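You operate a simulated robot arm through the tools that you are given. There is no shell and no other tool. Be economical: measure what you need, move in short steps, check, and stop when the job is done.

You run a simulated two-armed robot. Do the job below in one go: nothing can be reset, and whatever is moved stays where it is left.

## Task
Press block 59 in the vacuum press at 0.6 bar.
Fine: lid shut, both latches on; leave the pump running, dial and valve as set.

Only the result counts: the job must be done as asked and must still hold three seconds after the hand-in. Knocking over, shifting, dropping, spilling or breaking anything else fails it. Lids that push on must go on centred and level and be pressed home; caps that screw on are set level and turned clockwise until they are tight.

## Robot
Two 7-joint arms with two-finger parallel grippers on one trunk that stands fixed in place. Base frame: the origin is at the foot of the trunk, x ahead of it, y to its left, z up. Units: m, rad, N and s.
The left shoulder is at [0.07, 0.164, 1.395], the right one opposite. With the tool pointing down near the work surface each hand reaches from about 0.1 to 0.8 m from the base axis, measured 20 degrees to its own side. Payload 3.43 kg a hand.
The tool frame of a hand sits at the grasp point between the pads (the TCP): z along the fingers, y along the line on which they close. The tips reach 0.034 m beyond it. The gripper opens to 0.128 m. The fingers are 0.024 m wide and 0.012 m thick; the gripper's body (0.048 by 0.13 m) begins 0.096 m behind the TCP.
Orientation is told as [roll, pitch, yaw] about the base's x, y, z axes, in that order, counted from this pose: with the fingers straight down and closing along the base's y, the tool's x points along the base's -x, its y along +y and its z along -z.

## Interface
- The arms move only by the tool move_arm. It takes "left_moves", "right_moves" or both (then of equal length, played together; a hand with none holds still); each is a list of rows, each a list of 7 numbers: the closure, from 0 (fully open) to 1 (shut), then the shift along the tool's x, y, z in cm, then the turn, a rotation vector about the tool's x, y, z in rad. In form: [[gripper, x, y, z, ax, ay, az], ...]. A call has 1 to 10 rows; each row shifts and turns the commanded pose from where the row before left it, along the tool's axes as they then stand. Each row takes 0.2 s and may step no farther than 0.05 m and 0.15 rad from the row before; otherwise, or with a gripper value out of range, the whole call is refused. A pose out of reach is approached as far as the arm can. The call stops where the force on the tool passes 40 N (or 10 N more than at its start, if that is more) or the arm is blocked; 0.2 s more then pass. Each finger travels about 0.153 m/s and halts on what it meets, pressing with about 27 N; the grip force reading is that of the motor and also rises with nothing between the fingers. The clock runs only during rows and for 0.2 s after the last one: add rows that do not move to give the fingers time. It gives the time, the measured TCP pose, the force on the tool (base axes), the opening and the grip force at its end, in the units of the frame above (readings bear some noise), with the torque about the TCP (base axes, N m) and any sound that the robot's microphone picked up.
- Cameras (640 x 400 px; columns grow to the right, rows downward): "scene" is now at [0.1175, 0.0548, 1.619]; the picture's right is [0.64, -0.77, 0.00], its down [-0.48, -0.40, -0.78] and it looks along [0.60, 0.50, -0.62] (base axes); focal length 315 px, centre (320, 200). "left" rides on the left gripper at [0.076, 0.011, -0.16] in its tool frame; the picture's right is [-0.15, 0.99, 0.00], its down [-0.88, -0.13, -0.46] and it looks along [-0.45, -0.07, 0.89] (tool axes); focal length 234 px, centre (320, 200). "right" rides on the right gripper at [0.076, -0.011, -0.16] in its tool frame; the picture's right is [0.15, 0.99, 0.00], its down [-0.88, 0.13, -0.46] and it looks along [-0.45, 0.07, 0.89] (tool axes); focal length 234 px, centre (320, 200).
- camera(camera): a new picture of that camera. The clock stands still meanwhile.
- raise_lower(by): slides the trunk up (or, below 0, down) by that many m; the arms and the scene camera ride with it, the base frame stays. It gives what a move gives, with no picture.
- turn_head(pan, tilt): turns the head with the scene camera to pan (to the left, within 1.501 rad either way) and tilt (down, from -0.506 to 1.204), counted from straight ahead of the robot. It gives what a move gives.
- probe_pixels(camera, pixels): for up to 12 pixels [column, row] of the newest picture of that camera ("zoom" is the newest enlarged one), the place [x, y, z] in the base frame of the surface seen there, good to about 0.002 m. The clock stands still meanwhile.
- inspect(camera, box): a new picture of the part [left, top, right, bottom] of that camera's present view, enlarged. The clock stands still meanwhile.
- close_job(): hands the job in; it is judged then, once.

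Go step by step. Measure first, check grasps and placings, and put right what went wrong. The budget is 80 turns and 48 pictures, counting those below and the enlarged ones. Unless the task says otherwise, let go and move clear before handing in, and close with one line.

The tools are called after ">>>" as a command line: name --argument value ..., lists and objects as JSON in quotes. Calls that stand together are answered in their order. move_arm: Moves the arms, as the interface text tells. Its arguments: {"type":"object","properties":{"left_moves":{"type":"array"},"right_moves":{"type":"array"}},"required":[]} The other tools are called the same way: raise_lower (by) slides the trunk up or down; turn_head (pan, tilt) turns the head that bears the scene camera; camera (camera) takes a picture; probe_pixels (camera, pixels) gives the place of the surface under pixels of a picture; inspect (camera, box) takes an enlarged picture of a part of a camera's view; close_job () hands the job in.

At the start:

```text
clock: 0.0
left_tcp_pos: [0.4904, 0.5626, 1.3897]
left_tcp_rot: [0.001, 0.0, 0.0]
left_wrist_force: [-0.4, -0.6, -0.4]
left_moment: [0.01, 0.02, 0.01]
left_finger_gap: 0.1282
left_gripper_force: 0.0
right_tcp_pos: [0.5136, 0.0871, 1.3515]
right_tcp_rot: [0.0, 0.001, 0.002]
right_wrist_force: [0.2, -0.3, 0.1]
right_moment: [-0.01, 0.0, -0.02]
right_finger_gap: 0.1279
right_gripper_force: 0.0
trunk travel left (down, up): [-0.875, 0.065]
head pan, tilt: [0.693, 0.67]
```

scene: 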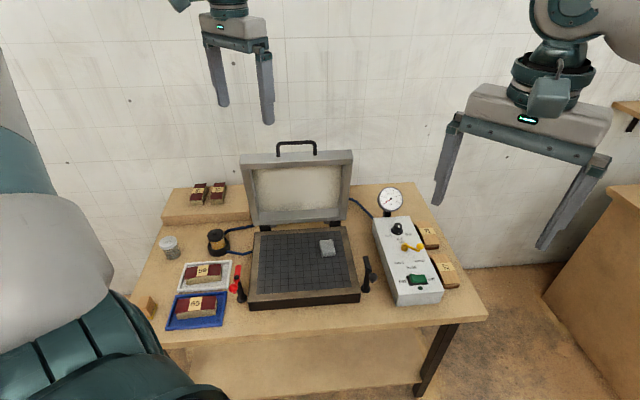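
right: 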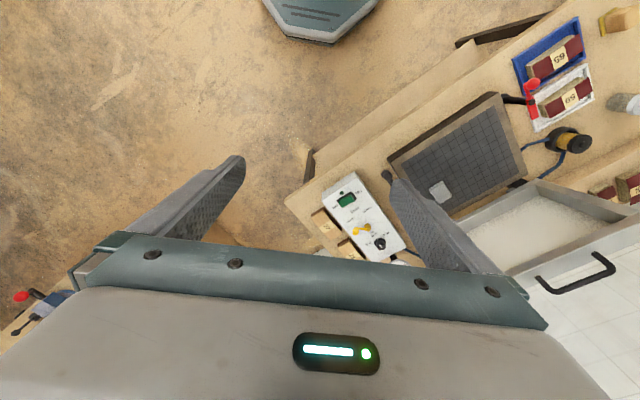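
left: 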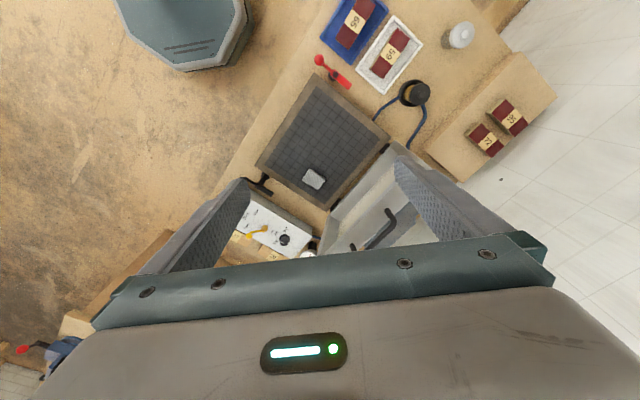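

The scene shows an open vacuum press with something grey on its bed (327,247), block trays on the left (59/65?) and a control box on the right. I'll enlarge these first.

>>> inspect --camera "scene" --box '[150, 170, 310, 340]'

>>> inspect --camera "scene" --box '[350, 180, 480, 310]'

>>> inspect --camera "scene" --box '[220, 130, 390, 310]'

>>> probe_pixels --camera "scene" --pixels '[[204, 272], [194, 304], [327, 247], [300, 260], [237, 284], [370, 272], [297, 143], [398, 229], [410, 247], [417, 281], [390, 198], [170, 243]]'

```text
2.35 times, centred on (230, 255) of scene
```

zoom: 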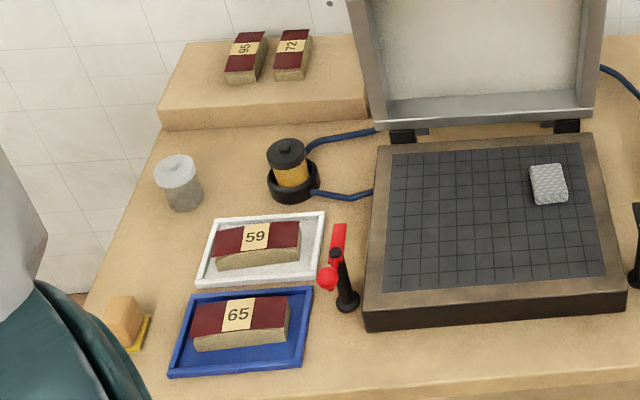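

```text
3.08 times, centred on (415, 245) of scene
```

zoom: 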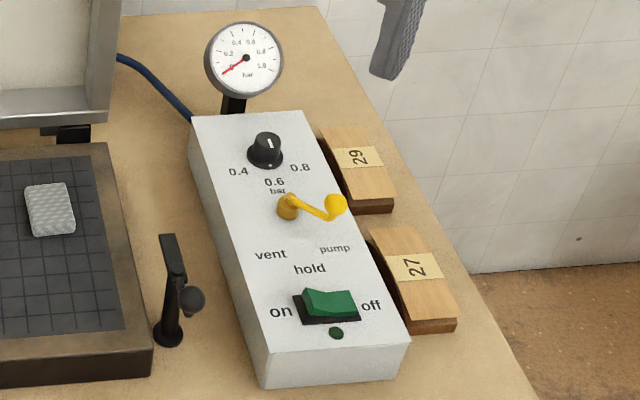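

```text
2.22 times, centred on (305, 220) of scene
```

zoom: 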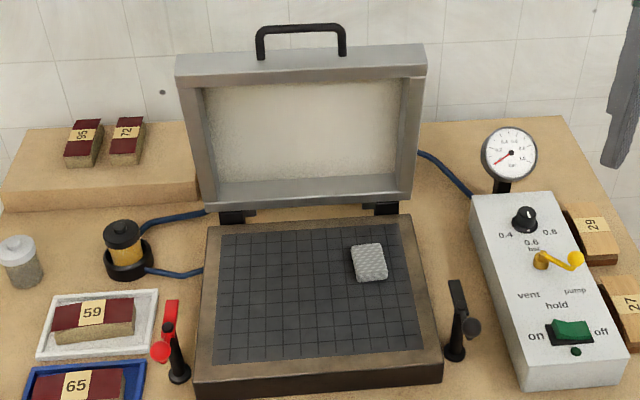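

```text
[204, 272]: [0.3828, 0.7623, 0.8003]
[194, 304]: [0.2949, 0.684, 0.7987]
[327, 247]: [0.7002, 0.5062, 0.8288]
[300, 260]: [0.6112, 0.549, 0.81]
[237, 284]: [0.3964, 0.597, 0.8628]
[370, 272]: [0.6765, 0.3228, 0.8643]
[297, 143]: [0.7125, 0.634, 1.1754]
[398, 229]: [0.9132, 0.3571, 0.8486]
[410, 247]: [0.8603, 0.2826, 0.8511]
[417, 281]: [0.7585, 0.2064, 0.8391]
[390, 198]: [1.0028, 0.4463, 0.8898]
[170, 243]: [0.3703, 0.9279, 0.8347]
```

The right bed object is a grey pad. The dial, valve and switch settings aren't readable yet, so I'll zoom tighter on them and measure the table geometry.

>>> inspect --camera "scene" --box '[375, 212, 445, 256]'

>>> probe_pixels --camera "scene" --pixels '[[262, 232], [346, 229], [252, 300], [356, 296], [377, 218], [402, 218], [438, 292], [400, 300], [216, 266], [193, 270], [220, 274], [190, 283]]'

>>> inspect --camera "scene" --box '[345, 240, 445, 303]'

```text
9.09 times, centred on (410, 234) of scene
```

zoom: 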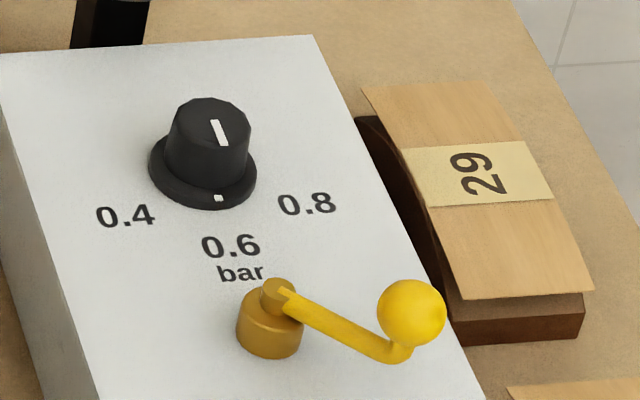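

```text
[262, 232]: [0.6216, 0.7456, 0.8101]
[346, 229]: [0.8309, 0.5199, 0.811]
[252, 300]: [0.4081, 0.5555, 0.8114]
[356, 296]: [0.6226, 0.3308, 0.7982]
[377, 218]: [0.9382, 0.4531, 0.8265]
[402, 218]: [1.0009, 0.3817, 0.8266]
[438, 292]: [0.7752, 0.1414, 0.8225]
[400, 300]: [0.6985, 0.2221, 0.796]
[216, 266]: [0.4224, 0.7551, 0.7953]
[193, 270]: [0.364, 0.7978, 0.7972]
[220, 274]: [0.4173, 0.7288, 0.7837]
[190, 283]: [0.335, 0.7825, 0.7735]
```

```text
6.35 times, centred on (395, 272) of scene
```

zoom: 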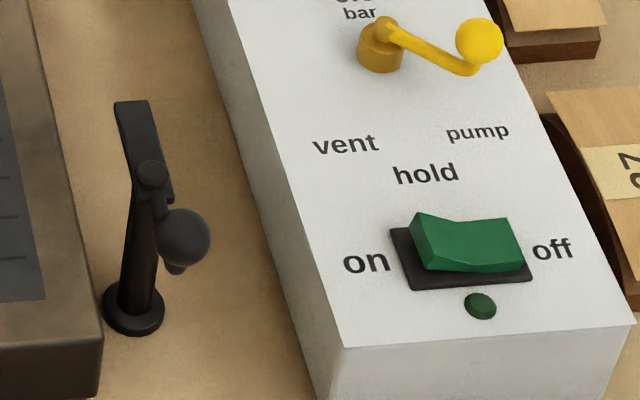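

The dial mark points at 0.6, the valve seems turned to pump, and the rocker is down on "off" with the lamp dark. So the steps are: block in, lid shut, latches on, pump on. I'll take the left hand over block 59, turn it to match the table, and lower the trunk for reach.

>>> move_arm --left_moves '[[0, 2, 4, 0, 0, 0, 0.14], [0, 1.5, 4, 0, 0, 0, 0.14], [0, 0, 4.5, 0, 0, 0, 0.14], [0, -1, 4.5, 0, 0, 0, 0.14], [0, -2, 4, 0, 0, 0, 0.14], [0, -2, 1, 0, 0, 0, 0.14]]'

>>> raise_lower --by -0.2

>>> camera --camera "left"

```text
clock: 1.4
left_tcp_pos: [0.5621, 0.7434, 1.3888]
left_tcp_rot: [0.0, 0.002, -0.84]
left_wrist_force: [1.0, 0.6, 0.0]
left_moment: [0.02, 0.0, -0.01]
left_finger_gap: 0.1276
left_gripper_force: 0.1
right_tcp_pos: [0.5161, 0.0857, 1.3496]
right_tcp_rot: [-0.002, 0.001, 0.0]
right_wrist_force: [0.8, 0.6, -0.7]
right_moment: [0.0, 0.0, -0.05]
right_finger_gap: 0.1279
right_gripper_force: 0.1
trunk travel left (down, up): [-0.875, 0.065]
head pan, tilt: [0.693, 0.67]
```

```text
clock: 3.6
left_tcp_pos: [0.5618, 0.7452, 1.1883]
left_tcp_rot: [0.0, 0.001, -0.839]
left_wrist_force: [0.3, -0.7, -0.1]
left_moment: [0.0, 0.0, 0.01]
left_finger_gap: 0.1279
left_gripper_force: 0.1
right_tcp_pos: [0.5134, 0.086, 1.1519]
right_tcp_rot: [0.0, -0.001, 0.001]
right_wrist_force: [-0.5, -0.4, 0.1]
right_moment: [0.0, 0.01, 0.01]
right_finger_gap: 0.1277
right_gripper_force: 0.1
trunk travel left (down, up): [-0.675, 0.265]
head pan, tilt: [0.693, 0.67]
```

```text
39 pictures are left
```

left: 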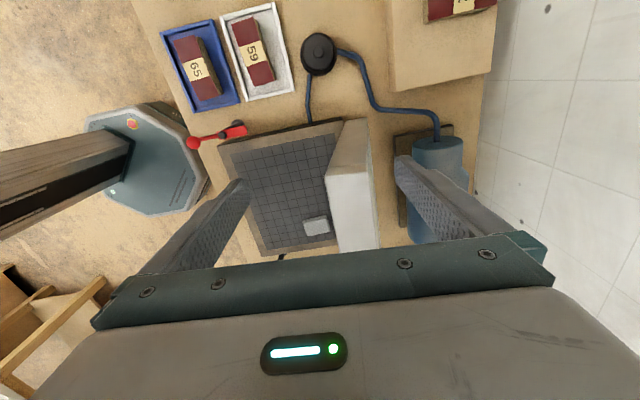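

The left view shows block 59 clearly at (250,52). I'll enlarge it and the latch, then probe.

>>> inspect --camera "left" --box '[160, 0, 340, 155]'

>>> probe_pixels --camera "left" --pixels '[[233, 24], [255, 17], [273, 81], [252, 86], [252, 52], [290, 88], [241, 130], [222, 132], [194, 144], [225, 140], [336, 125], [262, 245]]'

```text
2.58 times, centred on (250, 78) of left
```

zoom: 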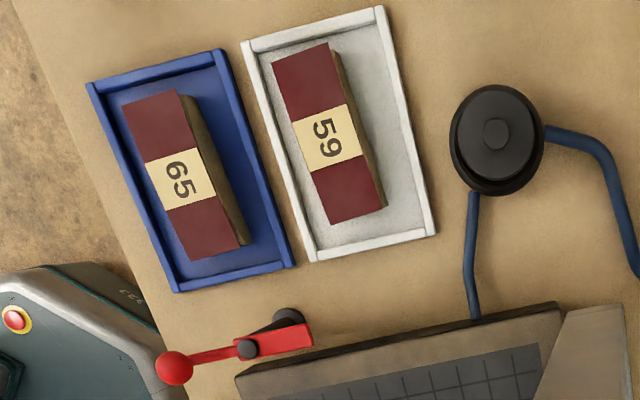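

```text
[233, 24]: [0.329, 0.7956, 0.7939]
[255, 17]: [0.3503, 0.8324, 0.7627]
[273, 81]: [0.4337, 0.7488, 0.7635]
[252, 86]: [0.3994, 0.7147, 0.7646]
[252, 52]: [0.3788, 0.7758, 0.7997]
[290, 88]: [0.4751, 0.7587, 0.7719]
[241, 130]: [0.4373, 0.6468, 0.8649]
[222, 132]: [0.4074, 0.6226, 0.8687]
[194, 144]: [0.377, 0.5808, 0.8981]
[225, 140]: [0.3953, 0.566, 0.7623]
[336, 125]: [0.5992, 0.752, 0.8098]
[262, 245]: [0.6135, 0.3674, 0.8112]
```

Edge probes missed slightly, so I'll probe just inside the block's top corners in the zoom, plus the red latch parts.

>>> probe_pixels --camera "zoom" --pixels '[[280, 67], [326, 49], [376, 205], [334, 217], [325, 137], [395, 180], [175, 368], [247, 349], [305, 335], [210, 356], [290, 316], [430, 230]]'

```text
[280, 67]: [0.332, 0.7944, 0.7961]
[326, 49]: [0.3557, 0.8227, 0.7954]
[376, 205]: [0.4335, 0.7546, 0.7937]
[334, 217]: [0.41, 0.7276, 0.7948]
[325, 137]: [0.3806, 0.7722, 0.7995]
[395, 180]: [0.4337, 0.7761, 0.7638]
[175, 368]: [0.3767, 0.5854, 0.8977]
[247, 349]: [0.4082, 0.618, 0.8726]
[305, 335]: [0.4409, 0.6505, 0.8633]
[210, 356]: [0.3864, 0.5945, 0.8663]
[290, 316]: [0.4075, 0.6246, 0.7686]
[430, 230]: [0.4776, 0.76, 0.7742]
```

Block 59: top centre about (0.383, 0.775, 0.797), 0.042 wide, long axis at -41°. I'll move the half-open left hand above it, with yaw -0.714.

>>> move_arm --left_moves '[[0.4, 2.03, -1.61, 3.83, 0, 0, 0], [0.4, 2.03, -1.61, 3.83, 0, 0, 0], [0.4, 2.03, -1.61, 3.83, 0, 0, 0], [0.4, 2.03, -1.61, 3.83, 0, 0, 0], [0.4, 2.03, -1.61, 3.83, 0, 0, 0], [0.4, 2.03, -1.61, 3.83, 0, 0, 0], [0.4, 2.03, -1.61, 3.83, 0, 0, 0], [0.4, 0, 0, 0, 0, 0, -0.125], [0.4, 0, 0, 0, 0, 0, 0]]'

>>> camera --camera "left"

```text
clock: 5.6
left_tcp_pos: [0.3835, 0.7743, 0.9206]
left_tcp_rot: [0.0, 0.001, -0.713]
left_wrist_force: [-0.4, 0.6, 0.0]
left_moment: [-0.04, 0.03, 0.01]
left_finger_gap: 0.0768
left_gripper_force: 0.1
right_tcp_pos: [0.5139, 0.0854, 1.1517]
right_tcp_rot: [0.0, -0.001, 0.0]
right_wrist_force: [0.0, 0.6, 0.8]
right_moment: [0.0, 0.01, -0.03]
right_finger_gap: 0.1281
right_gripper_force: 0.0
trunk travel left (down, up): [-0.675, 0.265]
head pan, tilt: [0.693, 0.67]
```

```text
37 pictures are left
```

left: 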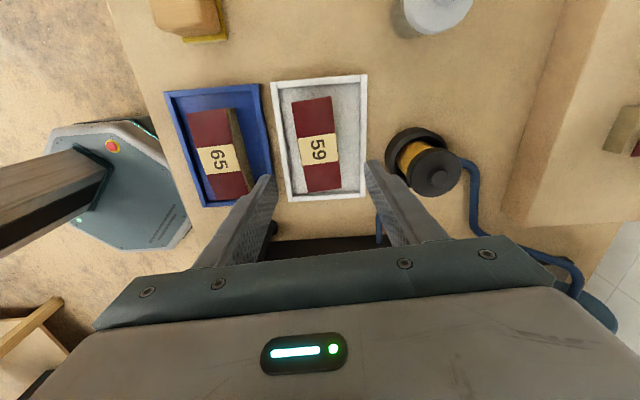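

The block sits squarely between the fingers. I'll descend 11 cm and close.

>>> move_arm --left_moves '[[0.4, 0, 0, 4, 0, 0, 0], [0.4, 0, 0, 4, 0, 0, 0], [0.4, 0, 0, 3, 0, 0, 0], [0.4, 0, 0, 0, 0, 0, 0], [0.7, 0, 0, 0, 0, 0, 0], [0.75, 0, 0, 0, 0, 0, 0], [0.8, 0, 0, 0, 0, 0, 0], [0.8, 0, 0, 0, 0, 0, 0]]'

>>> camera --camera "left"

```text
clock: 7.4
left_tcp_pos: [0.3833, 0.7748, 0.8126]
left_tcp_rot: [0.0, -0.001, -0.715]
left_wrist_force: [-0.5, -0.3, -0.4]
left_moment: [-0.02, -0.01, -0.02]
left_finger_gap: 0.0471
left_gripper_force: 26.4
right_tcp_pos: [0.5141, 0.0862, 1.1513]
right_tcp_rot: [0.001, 0.001, 0.0]
right_wrist_force: [0.3, -0.4, 0.5]
right_moment: [-0.01, 0.0, 0.01]
right_finger_gap: 0.1281
right_gripper_force: 0.0
trunk travel left (down, up): [-0.675, 0.265]
head pan, tilt: [0.693, 0.67]
```

```text
36 pictures are left
```

left: 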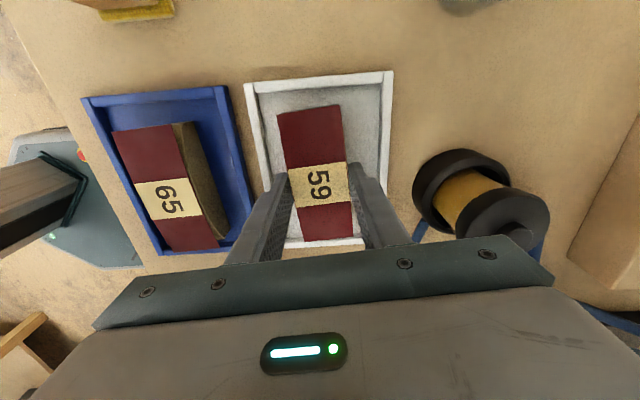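

Firm grip (gap 0.047, force 26 N). I'll lift and carry the block over the bed, left of the pad and in front of the lid.

>>> move_arm --left_moves '[[0.8, 0, 0, -4, 0, 0, 0], [0.8, 0, 0, -4.8, 0, 0, 0], [0.8, 0, 0, -4.8, 0, 0, 0], [0.8, -4.31, -0.57, 0, 0, 0, 0], [0.8, -4.31, -0.57, 0, 0, 0, 0], [0.8, -4.31, -0.57, 0, 0, 0, 0], [0.8, -4.31, -0.57, 0, 0, 0, 0], [0.8, -4.31, -0.57, 0, 0, 0, 0], [0.8, -4.31, -0.57, 0, 0, 0, 0], [0.8, -4.31, -0.57, 0, 0, 0, 0.125]]'

>>> camera --camera "scene"

>>> camera --camera "left"

```text
clock: 9.6
left_tcp_pos: [0.5873, 0.5455, 0.9453]
left_tcp_rot: [0.001, 0.002, -0.839]
left_wrist_force: [0.2, 0.6, -0.7]
left_moment: [0.03, -0.03, 0.01]
left_finger_gap: 0.0474
left_gripper_force: 26.6
right_tcp_pos: [0.5153, 0.0847, 1.1508]
right_tcp_rot: [0.001, 0.002, 0.0]
right_wrist_force: [0.1, 0.4, 0.2]
right_moment: [0.01, 0.01, 0.02]
right_finger_gap: 0.1282
right_gripper_force: 0.0
trunk travel left (down, up): [-0.675, 0.265]
head pan, tilt: [0.693, 0.67]
```

```text
35 pictures are left
```

scene: 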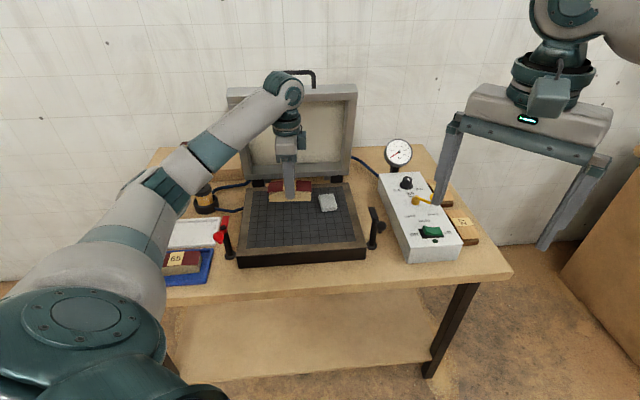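

```text
34 pictures are left
```

left: 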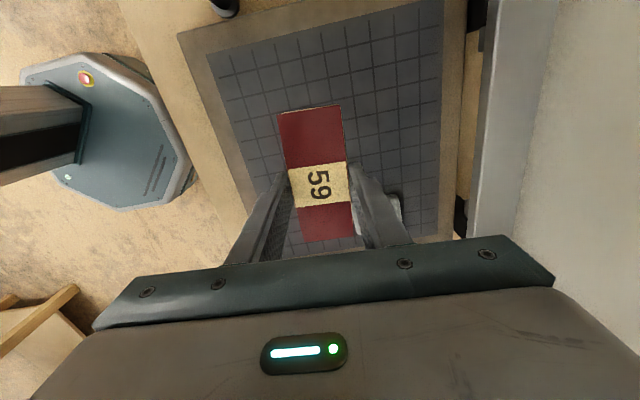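

The block hovers clear of both the pad and the lid. I'll lower it to just touch the mat and check the force.

>>> move_arm --left_moves '[[0.8, 0, 0, 4, 0, 0, 0], [0.8, 0, 0, 3, 0, 0, 0], [0.8, 0, 0, 0.8, 0, 0, 0], [0.8, 0, 0, 0.3, 0, 0, 0], [0.8, 0, 0, 0, 0, 0, 0]]'

```text
clock: 10.8
left_tcp_pos: [0.5833, 0.547, 0.8638]
left_tcp_rot: [0.0, 0.001, -0.84]
left_wrist_force: [0.2, 0.3, -1.4]
left_moment: [-0.03, 0.03, 0.01]
left_finger_gap: 0.0472
left_gripper_force: 27.4
right_tcp_pos: [0.5134, 0.0862, 1.1513]
right_tcp_rot: [0.001, 0.001, 0.0]
right_wrist_force: [1.0, -0.3, 0.1]
right_moment: [-0.01, 0.0, -0.02]
right_finger_gap: 0.1281
right_gripper_force: 0.1
trunk travel left (down, up): [-0.675, 0.265]
head pan, tilt: [0.693, 0.67]
```

>>> move_arm --left_moves '[[0.8, 0, 0, 0.15, 0, 0, 0], [0.8, 0, 0, 0.15, 0, 0, 0], [0.8, 0, 0, 0, 0, 0, 0]]'

>>> inspect --camera "scene" --box '[230, 160, 370, 260]'

```text
clock: 11.6
left_tcp_pos: [0.5853, 0.5481, 0.8623]
left_tcp_rot: [0.0, 0.001, -0.838]
left_wrist_force: [-0.1, -0.2, -1.4]
left_moment: [0.01, 0.01, 0.02]
left_finger_gap: 0.0473
left_gripper_force: 27.3
right_tcp_pos: [0.514, 0.086, 1.152]
right_tcp_rot: [0.001, -0.001, 0.0]
right_wrist_force: [0.0, 0.0, -1.3]
right_moment: [0.0, -0.01, 0.0]
right_finger_gap: 0.1278
right_gripper_force: 0.2
trunk travel left (down, up): [-0.675, 0.265]
head pan, tilt: [0.693, 0.67]
```

```text
4.00 times, centred on (300, 210) of scene
```

zoom: 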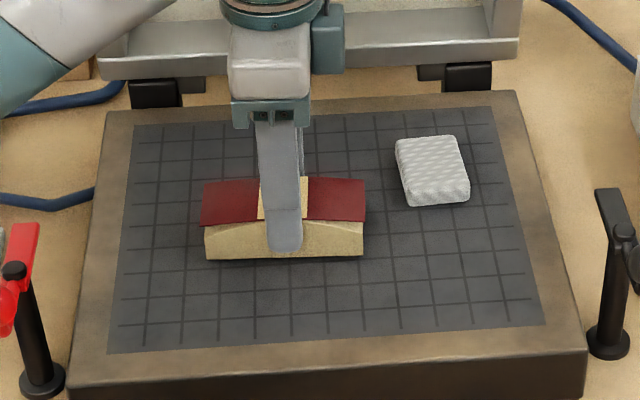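

The block looks just above or on the mat and the force still shows only its weight. I'll go down a little more.

>>> move_arm --left_moves '[[0.8, 0, 0, 0.15, 0, 0, 0], [0.8, 0, 0, 0.15, 0, 0, 0], [0.8, 0, 0, 0, 0, 0, 0]]'

```text
clock: 12.4
left_tcp_pos: [0.5836, 0.5492, 0.8589]
left_tcp_rot: [0.0, 0.001, -0.84]
left_wrist_force: [0.6, -0.1, -0.7]
left_moment: [-0.02, 0.0, 0.0]
left_finger_gap: 0.0475
left_gripper_force: 27.0
right_tcp_pos: [0.514, 0.0858, 1.1508]
right_tcp_rot: [0.001, 0.001, -0.002]
right_wrist_force: [-0.6, 0.9, -0.6]
right_moment: [0.0, -0.02, 0.03]
right_finger_gap: 0.128
right_gripper_force: 0.1
trunk travel left (down, up): [-0.675, 0.265]
head pan, tilt: [0.693, 0.67]
```

>>> move_arm --left_moves '[[0.8, 0, 0, 0.15, 0, 0, 0], [0.8, 0, 0, 0.1, 0, 0, 0], [0.8, 0, 0, 0, 0, 0, 0]]'

```text
clock: 13.2
left_tcp_pos: [0.5848, 0.5478, 0.858]
left_tcp_rot: [0.001, 0.002, -0.838]
left_wrist_force: [2.4, 2.0, 7.8]
left_moment: [0.32, 0.24, -0.12]
left_finger_gap: 0.0473
left_gripper_force: 27.0
right_tcp_pos: [0.5132, 0.0849, 1.1529]
right_tcp_rot: [-0.001, -0.001, -0.001]
right_wrist_force: [-0.4, -0.5, -0.4]
right_moment: [0.01, -0.01, 0.01]
right_finger_gap: 0.1279
right_gripper_force: 0.0
trunk travel left (down, up): [-0.675, 0.265]
head pan, tilt: [0.693, 0.67]
```

Contact at 7.8 N: the block is down. I'll open, rise, and back away from the lid.

>>> move_arm --left_moves '[[0.8, 0, 0, -0.1, 0, 0, 0], [0.55, 0, 0, 0, 0, 0, 0], [0.45, 0, 0, 0, 0, 0, 0], [0.45, 0, 0, -3, 0, 0, 0], [0.45, 0, 0, -4, 0, 0, 0], [0.45, 0, -2, -4, 0, 0, 0], [0.45, 0, -4, -3, 0, 0, 0], [0.45, 0, -4, -3, 0, 0, 0], [0.45, 0, -4, -3, 0, 0, 0]]'

>>> camera --camera "scene"

>>> camera --camera "left"

```text
clock: 15.2
left_tcp_pos: [0.4778, 0.4532, 1.0587]
left_tcp_rot: [0.001, 0.0, -0.839]
left_wrist_force: [0.1, 0.5, 0.8]
left_moment: [0.02, -0.03, 0.02]
left_finger_gap: 0.0703
left_gripper_force: 0.0
right_tcp_pos: [0.5137, 0.085, 1.152]
right_tcp_rot: [-0.002, 0.0, 0.0]
right_wrist_force: [0.0, 0.5, 0.1]
right_moment: [0.03, -0.03, 0.02]
right_finger_gap: 0.128
right_gripper_force: 0.0
trunk travel left (down, up): [-0.675, 0.265]
head pan, tilt: [0.693, 0.67]
```

```text
32 pictures are left
```

scene: 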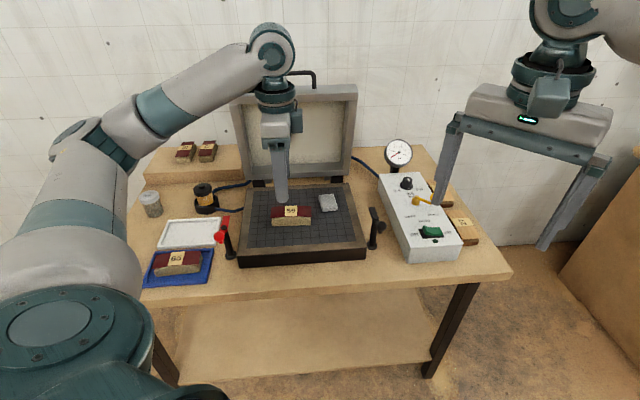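

```text
31 pictures are left
```

left: 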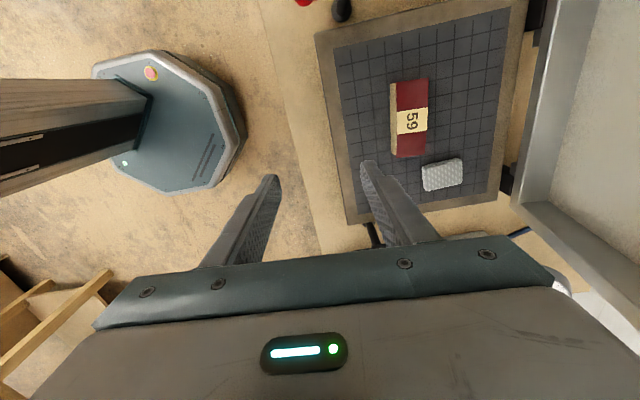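

Block 59 rests flat, clear of the pad. Next is the lid: I'll tilt the left hand 45° toward the lid, so the bar can roll in the pads while it swings, and look at the handle.

>>> move_arm --left_moves '[[0.5, 0, 0, -2, -0.131, 0, 0], [0.5, 0, 0, -2, -0.131, 0, 0], [0.5, 0, 0, -2, -0.131, 0, 0], [0.5, 0, 0, -2, -0.131, 0, 0], [0.5, 0, 0, -1, -0.131, 0, 0], [0.5, 0, 0, 0, -0.131, 0, 0]]'

>>> camera --camera "left"

>>> inspect --camera "scene" --box '[220, 50, 380, 150]'

```text
clock: 16.6
left_tcp_pos: [0.4677, 0.441, 1.1467]
left_tcp_rot: [0.785, 0.0, -0.84]
left_wrist_force: [0.8, 0.3, -0.2]
left_moment: [-0.01, 0.0, 0.01]
left_finger_gap: 0.0639
left_gripper_force: 0.1
left hand out of reach, approached as far as the arm can: row 6
right_tcp_pos: [0.5139, 0.0859, 1.1511]
right_tcp_rot: [0.0, -0.001, -0.001]
right_wrist_force: [-0.7, 0.2, -0.5]
right_moment: [-0.06, 0.0, -0.02]
right_finger_gap: 0.128
right_gripper_force: 0.0
trunk travel left (down, up): [-0.675, 0.265]
head pan, tilt: [0.693, 0.67]
```

```text
30 pictures are left
```

left: 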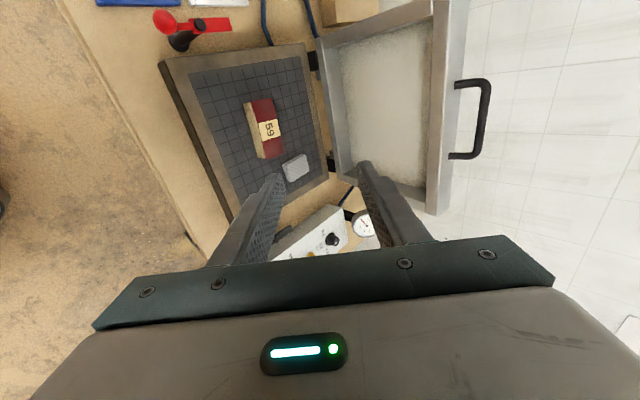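

```text
4.00 times, centred on (300, 100) of scene
```

zoom: 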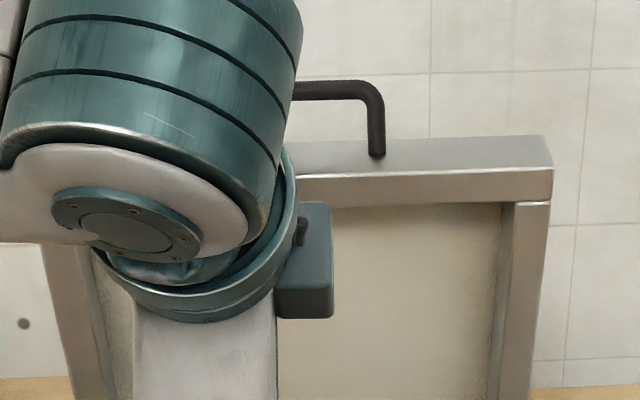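

The handle shows at (480,120) in the left view. I'll probe the bar, its feet and the hinge line.

>>> probe_pixels --camera "left" --pixels '[[487, 95], [483, 120], [479, 145], [463, 84], [457, 156], [447, 50], [440, 180], [425, 30], [420, 175], [330, 175], [323, 60], [390, 100]]'

```text
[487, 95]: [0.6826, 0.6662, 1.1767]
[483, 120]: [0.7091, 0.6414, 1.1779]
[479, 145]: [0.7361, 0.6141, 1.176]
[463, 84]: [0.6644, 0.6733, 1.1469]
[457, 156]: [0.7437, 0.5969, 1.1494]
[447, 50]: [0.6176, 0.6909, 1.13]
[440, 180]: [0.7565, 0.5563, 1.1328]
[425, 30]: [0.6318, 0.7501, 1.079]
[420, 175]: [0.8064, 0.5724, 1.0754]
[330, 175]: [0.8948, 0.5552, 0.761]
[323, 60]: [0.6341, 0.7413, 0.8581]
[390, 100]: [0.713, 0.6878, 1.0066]
```

The bar centre is about (0.711, 0.643, 1.173), with 11 cm between its feet and about 3.5 cm under it. Bar direction is near -45°. I'll go to a pre-grasp 4 cm short of it with the fingers narrowed.

>>> move_arm --left_moves '[[0.8, 0, 0, 0, 0, 0.0325, -0.0325], [0.8, -0.44, 4.03, 2.37, 0, 0, 0], [0.8, -0.44, 4.03, 2.37, 0, 0, 0], [0.8, -0.44, 4.03, 2.37, 0, 0, 0], [0.8, -0.44, 4.03, 2.37, 0, 0, 0], [0.8, -0.44, 4.03, 2.37, 0, 0, 0], [0.8, -0.44, 4.03, 2.37, 0, 0, 0], [0.8, 0, 0, 0, 0, 0, 0]]'

>>> camera --camera "left"

```text
clock: 18.4
left_tcp_pos: [0.6815, 0.6138, 1.2187]
left_tcp_rot: [0.788, 0.0, -0.794]
left_wrist_force: [0.5, -0.2, 0.5]
left_moment: [0.04, 0.01, 0.0]
left_finger_gap: 0.0255
left_gripper_force: 0.1
right_tcp_pos: [0.5127, 0.0861, 1.1513]
right_tcp_rot: [0.0, 0.0, -0.001]
right_wrist_force: [0.1, 0.1, -0.5]
right_moment: [0.0, -0.01, 0.02]
right_finger_gap: 0.1279
right_gripper_force: 0.0
trunk travel left (down, up): [-0.675, 0.265]
head pan, tilt: [0.693, 0.67]
```

```text
28 pictures are left
```

left: 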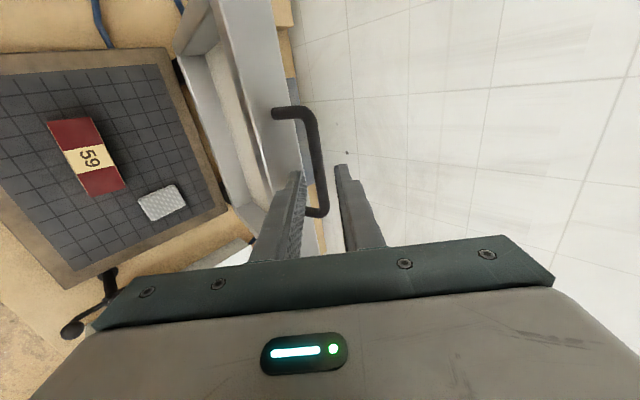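

The bar looks to be between the fingers but maybe near one foot; I'll probe the bar and the tips to check.

>>> probe_pixels --camera "left" --pixels '[[313, 125], [319, 155], [322, 185], [283, 112], [315, 212], [299, 176], [341, 170], [302, 110]]'

```text
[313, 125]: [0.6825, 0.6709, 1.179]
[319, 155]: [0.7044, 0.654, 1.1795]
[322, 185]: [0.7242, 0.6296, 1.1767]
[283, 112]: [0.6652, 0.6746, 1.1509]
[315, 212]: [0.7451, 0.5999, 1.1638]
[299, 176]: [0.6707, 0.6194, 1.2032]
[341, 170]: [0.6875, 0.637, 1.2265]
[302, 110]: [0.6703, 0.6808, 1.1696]
```

Bar and hand line up within 2 mm, centred between the feet. I'll advance 4 cm along the fingers and close to a loose cage.

>>> move_arm --left_moves '[[0.8, 0, -0.1, 2, 0, 0, 0], [0.8, 0, -0.1, 2, 0, 0, 0], [0.8, 0, 0, 0, 0, 0, 0], [0.88, 0, 0, 0, 0, 0, 0], [0.89, 0, 0, 0, 0, 0, 0]]'

>>> camera --camera "left"

```text
clock: 19.6
left_tcp_pos: [0.699, 0.6314, 1.1876]
left_tcp_rot: [0.786, -0.001, -0.794]
left_wrist_force: [0.8, -0.1, 1.1]
left_moment: [0.01, -0.02, -0.01]
left_finger_gap: 0.0153
left_gripper_force: 0.9
right_tcp_pos: [0.514, 0.0862, 1.1502]
right_tcp_rot: [-0.001, 0.0, 0.0]
right_wrist_force: [0.2, 0.4, -0.8]
right_moment: [-0.01, -0.04, 0.02]
right_finger_gap: 0.128
right_gripper_force: 0.2
trunk travel left (down, up): [-0.675, 0.265]
head pan, tilt: [0.693, 0.67]
```

```text
27 pictures are left
```

left: 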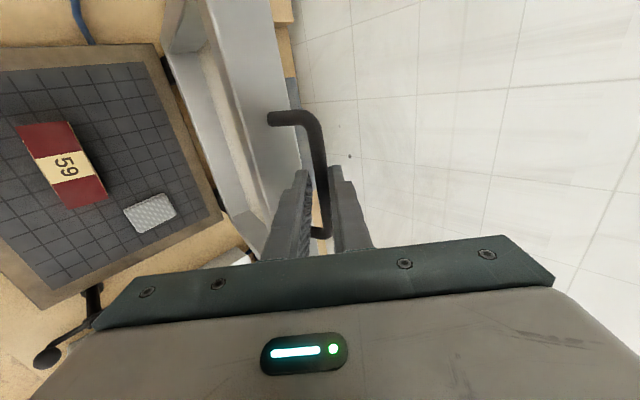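

The bar is caged. I'll swing the lid forward along the arc about the hinge (v 0.976, z 0.812; radius 0.36), starting with 5 rows, and check forces.

>>> move_arm --left_moves '[[0.89, 0, -1.386, -1.183, 0, 0, 0], [0.89, 0, -2.009, -1.514, 0, 0, 0], [0.89, 0, -2.111, -1.371, 0, 0, 0], [0.89, 0, -2.2, -1.221, 0, 0, 0], [0.89, 0, -2.282, -1.063, 0, 0, 0]]'

>>> camera --camera "left"

```text
clock: 20.8
left_tcp_pos: [0.6162, 0.5507, 1.1596]
left_tcp_rot: [0.784, 0.0, -0.796]
left_wrist_force: [0.3, -0.2, -0.9]
left_moment: [0.01, 0.0, -0.04]
left_finger_gap: 0.0144
left_gripper_force: 0.1
right_tcp_pos: [0.5135, 0.0856, 1.1518]
right_tcp_rot: [0.001, -0.001, 0.0]
right_wrist_force: [0.1, 0.4, 1.1]
right_moment: [-0.01, -0.01, 0.03]
right_finger_gap: 0.1277
right_gripper_force: 0.2
trunk travel left (down, up): [-0.675, 0.265]
head pan, tilt: [0.693, 0.67]
```

```text
26 pictures are left
```

left: 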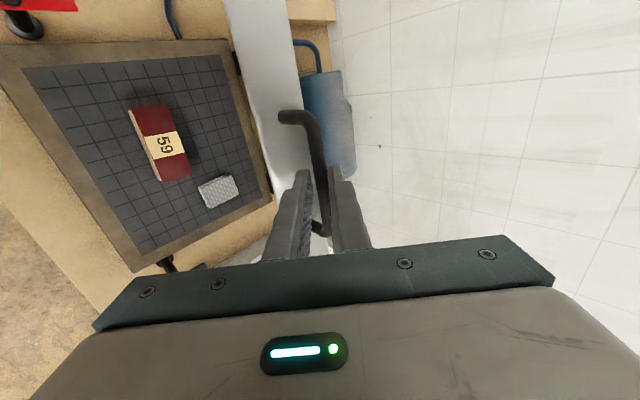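

The lid follows with almost no force. Continuing the arc to about 48°.

>>> move_arm --left_moves '[[0.89, 0, -2.35, -0.902, 0, 0, 0], [0.89, 0, -2.406, -0.735, 0, 0, 0], [0.89, 0, -2.452, -0.566, 0, 0, 0], [0.89, 0, -2.485, -0.395, 0, 0, 0], [0.89, 0, -2.506, -0.216, 0, 0, 0]]'

>>> camera --camera "scene"

```text
clock: 22.0
left_tcp_pos: [0.5398, 0.4754, 1.0944]
left_tcp_rot: [0.788, -0.001, -0.795]
left_wrist_force: [-0.2, 0.4, -0.4]
left_moment: [0.01, 0.02, -0.01]
left_finger_gap: 0.0143
left_gripper_force: 0.2
right_tcp_pos: [0.5139, 0.0865, 1.1518]
right_tcp_rot: [0.0, 0.001, -0.002]
right_wrist_force: [0.0, 0.7, 0.0]
right_moment: [0.02, 0.01, -0.01]
right_finger_gap: 0.1283
right_gripper_force: 0.1
trunk travel left (down, up): [-0.675, 0.265]
head pan, tilt: [0.693, 0.67]
```

```text
25 pictures are left
```

scene: 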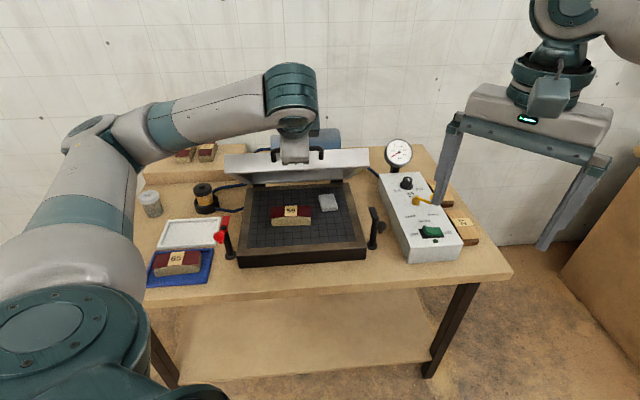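

The lid is about half closed and tracking. Continuing to 28°.

>>> move_arm --left_moves '[[0.89, 0, -2.513, -0.046, 0, 0, 0], [0.89, 0, -2.513, 0.132, 0, 0, 0], [0.89, 0, -2.498, 0.306, 0, 0, 0], [0.89, 0, -2.47, 0.481, 0, 0, 0], [0.89, 0, -2.429, 0.65, 0, 0, 0]]'

>>> camera --camera "left"

```text
clock: 23.2
left_tcp_pos: [0.4914, 0.4225, 0.9945]
left_tcp_rot: [0.784, 0.002, -0.791]
left_wrist_force: [-0.4, -0.7, -0.1]
left_moment: [-0.01, 0.0, -0.02]
left_finger_gap: 0.0141
left_gripper_force: 0.1
left hand out of reach, approached as far as the arm can: row 5
right_tcp_pos: [0.514, 0.0874, 1.1516]
right_tcp_rot: [0.001, 0.001, -0.001]
right_wrist_force: [0.3, 0.2, -0.9]
right_moment: [-0.03, 0.03, 0.0]
right_finger_gap: 0.1278
right_gripper_force: 0.0
trunk travel left (down, up): [-0.675, 0.265]
head pan, tilt: [0.693, 0.67]
```

```text
24 pictures are left
```

left: 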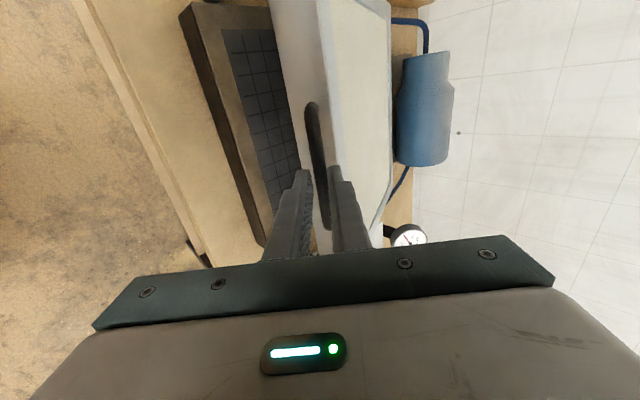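

The arm reached its near limit at 45° tilt, lid at ~28°. I'll stand the tool up about the bar by 0.45 rad to regain reach, holding the bar in place.

>>> move_arm --left_moves '[[0.88, 0, 0.3, 0, 0.15, 0, 0], [0.88, 0, 0.3, 0, 0.15, 0, 0], [0.88, 0, 0.3, 0, 0.15, 0, 0], [0.88, 0, 0, 0, 0, 0, 0]]'

>>> camera --camera "scene"

```text
clock: 24.2
left_tcp_pos: [0.497, 0.4293, 0.9999]
left_tcp_rot: [0.335, 0.001, -0.795]
left_wrist_force: [0.3, 0.4, 0.9]
left_moment: [-0.01, -0.03, 0.01]
left_finger_gap: 0.016
left_gripper_force: 0.8
right_tcp_pos: [0.514, 0.0859, 1.1505]
right_tcp_rot: [0.001, -0.001, 0.0]
right_wrist_force: [0.0, 0.2, -0.6]
right_moment: [-0.03, 0.07, 0.0]
right_finger_gap: 0.128
right_gripper_force: 0.1
trunk travel left (down, up): [-0.675, 0.265]
head pan, tilt: [0.693, 0.67]
```

```text
23 pictures are left
```

scene: 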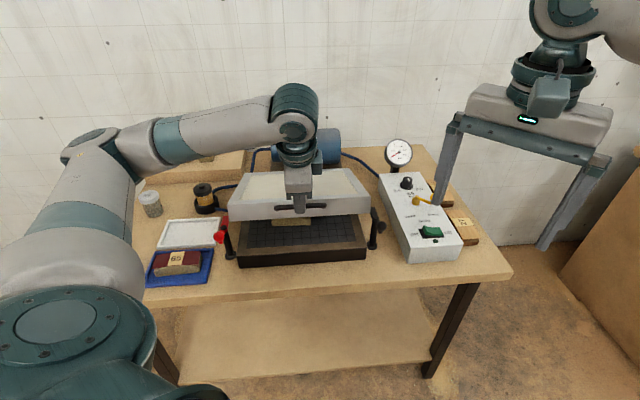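

The lid is at ~28° with the bar still held. Continuing down to about 12°.

>>> move_arm --left_moves '[[0.88, 0, -1.786, 1.775, 0, 0, 0], [0.88, 0, -1.659, 1.892, 0, 0, 0], [0.88, 0, -1.523, 2.005, 0, 0, 0], [0.88, 0, -1.375, 2.105, 0, 0, 0]]'

>>> inspect --camera "scene" --box '[200, 140, 400, 280]'

```text
clock: 25.2
left_tcp_pos: [0.4728, 0.4054, 0.907]
left_tcp_rot: [0.335, 0.0, -0.794]
left_wrist_force: [0.4, 1.4, 0.0]
left_moment: [-0.01, 0.02, 0.04]
left_finger_gap: 0.0155
left_gripper_force: 0.0
right_tcp_pos: [0.5132, 0.0861, 1.1514]
right_tcp_rot: [0.001, 0.0, 0.0]
right_wrist_force: [0.4, -0.7, -0.2]
right_moment: [-0.04, 0.05, 0.03]
right_finger_gap: 0.1278
right_gripper_force: 0.1
trunk travel left (down, up): [-0.675, 0.265]
head pan, tilt: [0.693, 0.67]
```

```text
2.86 times, centred on (300, 210) of scene
```

zoom: 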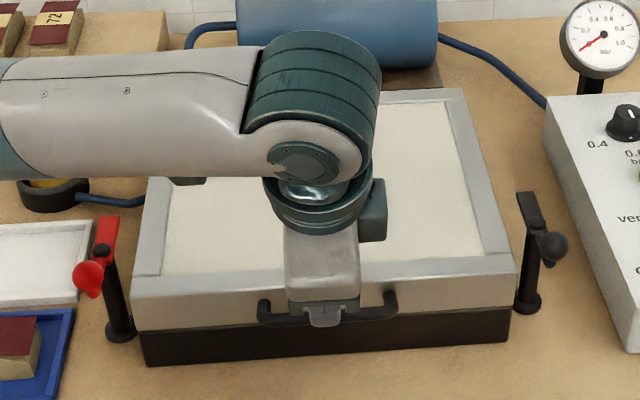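

The lid is nearly down. I'll lower gently until contact shows.

>>> move_arm --left_moves '[[0.88, 0, -0.62, 1.1, 0, 0, 0], [0.88, 0, -0.6, 1.1, 0, 0, 0], [0.88, 0, -0.3, 0.6, 0, 0, 0], [0.88, 0, -0.25, 0.6, 0, 0, 0], [0.88, 0, -0.2, 0.6, 0, 0, 0], [0.88, 0, 0, 0, 0, 0, 0]]'

>>> inspect --camera "scene" --box '[200, 140, 400, 280]'

```text
clock: 26.0
left_tcp_pos: [0.4688, 0.4019, 0.8864]
left_tcp_rot: [0.354, -0.009, -0.792]
left_wrist_force: [-17.0, -3.9, 38.3]
left_moment: [0.78, 0.26, 0.18]
left_finger_gap: 0.0144
left_gripper_force: 0.1
right_tcp_pos: [0.5111, 0.0836, 1.1532]
right_tcp_rot: [0.0, -0.004, 0.0]
right_wrist_force: [0.6, 0.0, -0.8]
right_moment: [-0.01, 0.03, 0.03]
right_finger_gap: 0.128
right_gripper_force: 0.0
trunk travel left (down, up): [-0.675, 0.265]
head pan, tilt: [0.693, 0.67]
stopped in row 3 (left hand): the force on the tool passed its limit at 48 N (the readings are from after the stop); the commanded pose is now the measured one
```

```text
2.86 times, centred on (300, 210) of scene
```

zoom: 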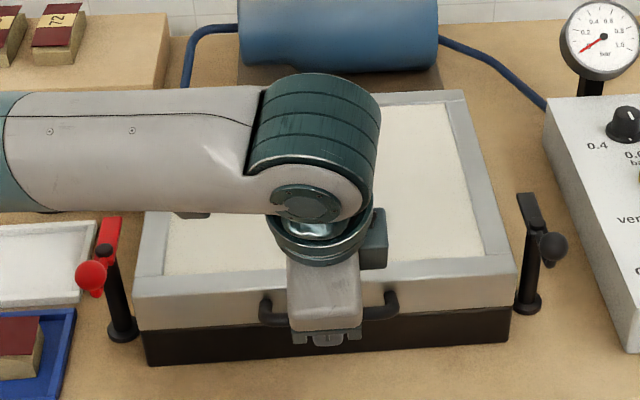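

The lid edges look identical in the last two pictures, so it was already down and the fingers then pressed on something. I'll back off a little and probe the lid and bar.

>>> move_arm --left_moves '[[0.85, 0, 0, -0.8, 0, 0, 0], [0.8, 0, 0, 0, 0, 0, 0]]'

>>> camera --camera "left"

>>> probe_pixels --camera "scene" --pixels '[[293, 246], [248, 247], [378, 236], [334, 245], [270, 236], [360, 230], [256, 185]]'

```text
clock: 26.6
left_tcp_pos: [0.4694, 0.4016, 0.8894]
left_tcp_rot: [0.348, -0.006, -0.791]
left_wrist_force: [0.1, 0.1, 0.4]
left_moment: [0.0, 0.03, 0.02]
left_finger_gap: 0.0256
left_gripper_force: 0.1
right_tcp_pos: [0.5126, 0.0861, 1.1511]
right_tcp_rot: [-0.001, 0.0, -0.001]
right_wrist_force: [0.1, 0.4, 0.3]
right_moment: [0.02, -0.02, 0.0]
right_finger_gap: 0.1279
right_gripper_force: 0.0
trunk travel left (down, up): [-0.675, 0.265]
head pan, tilt: [0.693, 0.67]
```

```text
20 pictures are left
```

left: 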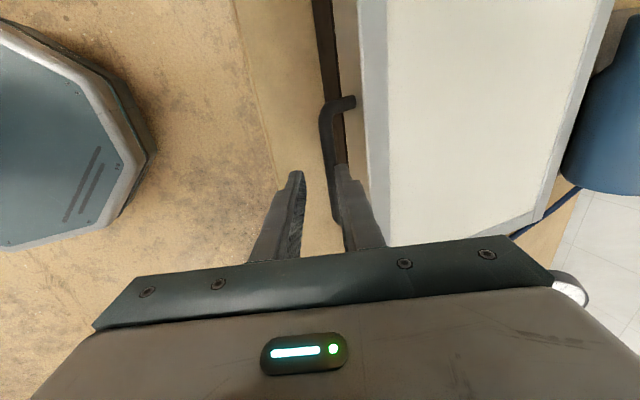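

```text
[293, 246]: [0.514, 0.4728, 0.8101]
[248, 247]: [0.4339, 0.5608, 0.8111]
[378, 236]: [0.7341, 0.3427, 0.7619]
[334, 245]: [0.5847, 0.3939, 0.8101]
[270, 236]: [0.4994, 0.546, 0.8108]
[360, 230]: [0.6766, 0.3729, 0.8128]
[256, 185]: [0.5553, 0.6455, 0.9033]
```

The scene probes referred to an older picture, so I'll probe the new left picture instead.

>>> probe_pixels --camera "left" --pixels '[[325, 125], [333, 190], [345, 102], [375, 100], [380, 200], [480, 60], [470, 200], [338, 60], [355, 60], [293, 177], [342, 170], [590, 100]]'

```text
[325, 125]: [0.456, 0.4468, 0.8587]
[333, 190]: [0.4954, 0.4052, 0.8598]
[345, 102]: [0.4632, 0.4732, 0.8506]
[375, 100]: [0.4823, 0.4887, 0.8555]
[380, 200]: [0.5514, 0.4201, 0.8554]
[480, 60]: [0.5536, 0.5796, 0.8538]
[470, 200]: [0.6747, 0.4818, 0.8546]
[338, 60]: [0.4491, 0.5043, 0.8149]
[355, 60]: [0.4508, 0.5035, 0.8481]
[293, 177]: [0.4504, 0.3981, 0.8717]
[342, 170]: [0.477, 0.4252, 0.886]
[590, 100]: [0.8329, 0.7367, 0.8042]
```

The lid top is level at z ≈ 0.855, front and back, so it is fully shut. I'll withdraw the left hand, stand it vertical, and look at both latches.

>>> move_arm --left_moves '[[0.7, 0, 0, -3, 0, 0, 0], [0.7, 0, 0, -4, 0, 0, 0], [0.5, 0, 0, -4, 0.116, 0, 0], [0.5, 0, 0, -4, 0.116, 0, 0], [0.5, 0, 0, -4, 0.116, 0, 0]]'

>>> inspect --camera "scene" --box '[205, 205, 255, 270]'

>>> inspect --camera "scene" --box '[350, 170, 470, 270]'

```text
clock: 27.8
left_tcp_pos: [0.4332, 0.3637, 1.0711]
left_tcp_rot: [-0.004, -0.007, -0.793]
left_wrist_force: [-0.1, 0.2, 0.0]
left_moment: [0.0, -0.01, 0.0]
left_finger_gap: 0.064
left_gripper_force: 0.0
right_tcp_pos: [0.5134, 0.0853, 1.1507]
right_tcp_rot: [-0.002, -0.001, -0.001]
right_wrist_force: [0.2, -0.3, 0.7]
right_moment: [-0.02, 0.02, 0.0]
right_finger_gap: 0.1279
right_gripper_force: 0.1
trunk travel left (down, up): [-0.675, 0.265]
head pan, tilt: [0.693, 0.67]
```

```text
6.15 times, centred on (230, 238) of scene
```

zoom: 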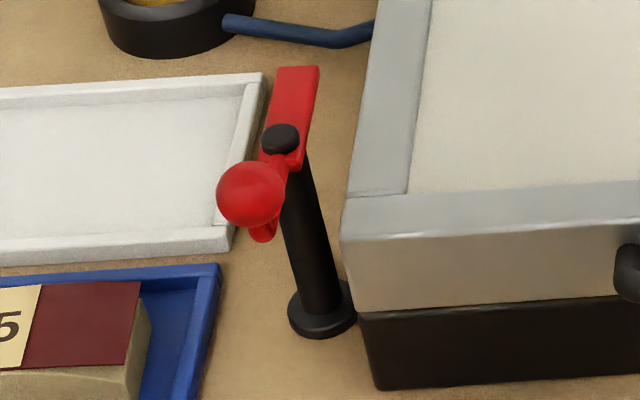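

```text
4.00 times, centred on (410, 220) of scene
```

zoom: 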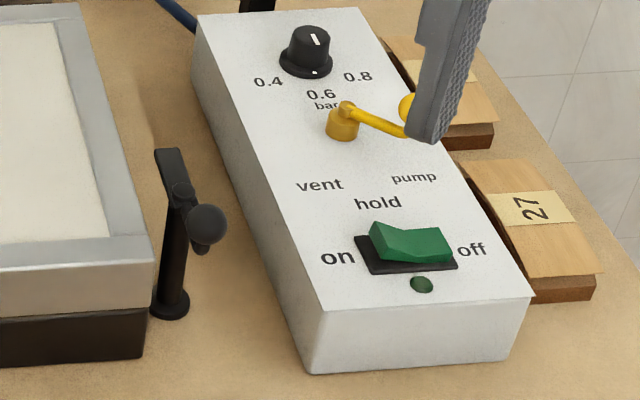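

Both latch arms are swing bars on vertical posts, pointing backward, so they must turn inward over the lid by pushing their ball handles outward. I'll probe the black latch and the rocker in the latest zoom, and shift the right arm out of the way (its finger hides the valve).

>>> probe_pixels --camera "zoom" --pixels '[[181, 188], [206, 220], [168, 158], [190, 175], [203, 243], [378, 232], [392, 250], [440, 248], [420, 235], [410, 255], [421, 284], [365, 262]]'

>>> move_arm --right_moves '[[0.5, 4, -4, 0, 0, 0, 0], [0.9, 3, -4, 0, 0, 0, 0], [0.9, 3, -4, 0, 0, 0, 0], [0.9, 3, -4, 0, 0, 0, 0]]'

```text
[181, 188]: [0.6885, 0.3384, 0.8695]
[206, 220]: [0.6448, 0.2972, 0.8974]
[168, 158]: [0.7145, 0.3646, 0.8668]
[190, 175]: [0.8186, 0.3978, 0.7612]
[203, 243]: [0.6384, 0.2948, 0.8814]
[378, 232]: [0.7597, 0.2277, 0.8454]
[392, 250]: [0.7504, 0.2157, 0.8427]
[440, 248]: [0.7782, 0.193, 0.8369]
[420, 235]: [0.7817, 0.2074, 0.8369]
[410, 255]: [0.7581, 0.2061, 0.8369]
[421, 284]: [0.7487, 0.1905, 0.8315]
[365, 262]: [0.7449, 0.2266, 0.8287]
```

```text
refused: row 1 steps farther than a row can; nothing moved
```

The black pivot is ~(0.688, 0.338) with its ball at ~(0.648, 0.300, 0.884). I'll move the right hand aside with smaller steps, and bring the closed left fingers over a point inboard of the red ball.

>>> move_arm --right_moves '[[0.5, 2, -4, 0, 0, 0, 0], [0.9, 3, -3.5, 0, 0, 0, 0], [0.9, 3, -3.5, 0, 0, 0, 0], [0.9, 3, -3.5, 0, 0, 0, 0], [0.9, 0, 0, 0, 0, 0, 0]]' --left_moves '[[0.8, 3.27, 2.56, 2.2, 0, 0, 0], [1, 3.27, 2.56, 2.2, 0, 0, 0], [1, 3.27, 2.56, 2.2, 0, 0, 0], [1, 3.27, 2.56, 2.2, 0, 0, 0], [1, 3.27, 2.56, 2.2, 0, 0, 0]]'

>>> camera --camera "left"

```text
clock: 29.0
left_tcp_pos: [0.4105, 0.5737, 0.9584]
left_tcp_rot: [-0.003, -0.007, -0.794]
left_wrist_force: [0.3, 0.2, -0.4]
left_moment: [-0.04, 0.01, -0.02]
left_finger_gap: 0.0001
left_gripper_force: 26.6
right_tcp_pos: [0.4027, -0.0577, 1.1505]
right_tcp_rot: [-0.001, 0.0, 0.001]
right_wrist_force: [-0.1, 0.3, 0.3]
right_moment: [0.0, 0.02, -0.01]
right_finger_gap: 0.0128
right_gripper_force: 0.0
trunk travel left (down, up): [-0.675, 0.265]
head pan, tilt: [0.693, 0.67]
```

```text
17 pictures are left
```

left: 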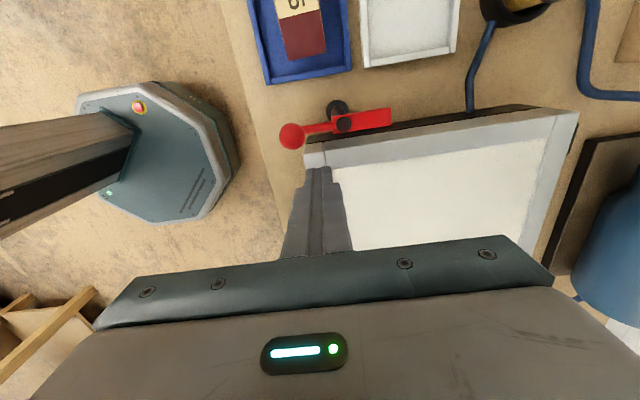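

Clear view of the red latch; I'll refine its ball, pivot and bar end.

>>> probe_pixels --camera "left" --pixels '[[291, 134], [344, 123], [386, 117], [315, 157], [318, 128], [337, 104]]'

```text
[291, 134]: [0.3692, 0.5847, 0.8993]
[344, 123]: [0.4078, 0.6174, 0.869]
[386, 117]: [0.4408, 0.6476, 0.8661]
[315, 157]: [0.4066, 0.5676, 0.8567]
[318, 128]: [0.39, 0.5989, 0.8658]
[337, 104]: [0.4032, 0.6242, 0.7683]
```

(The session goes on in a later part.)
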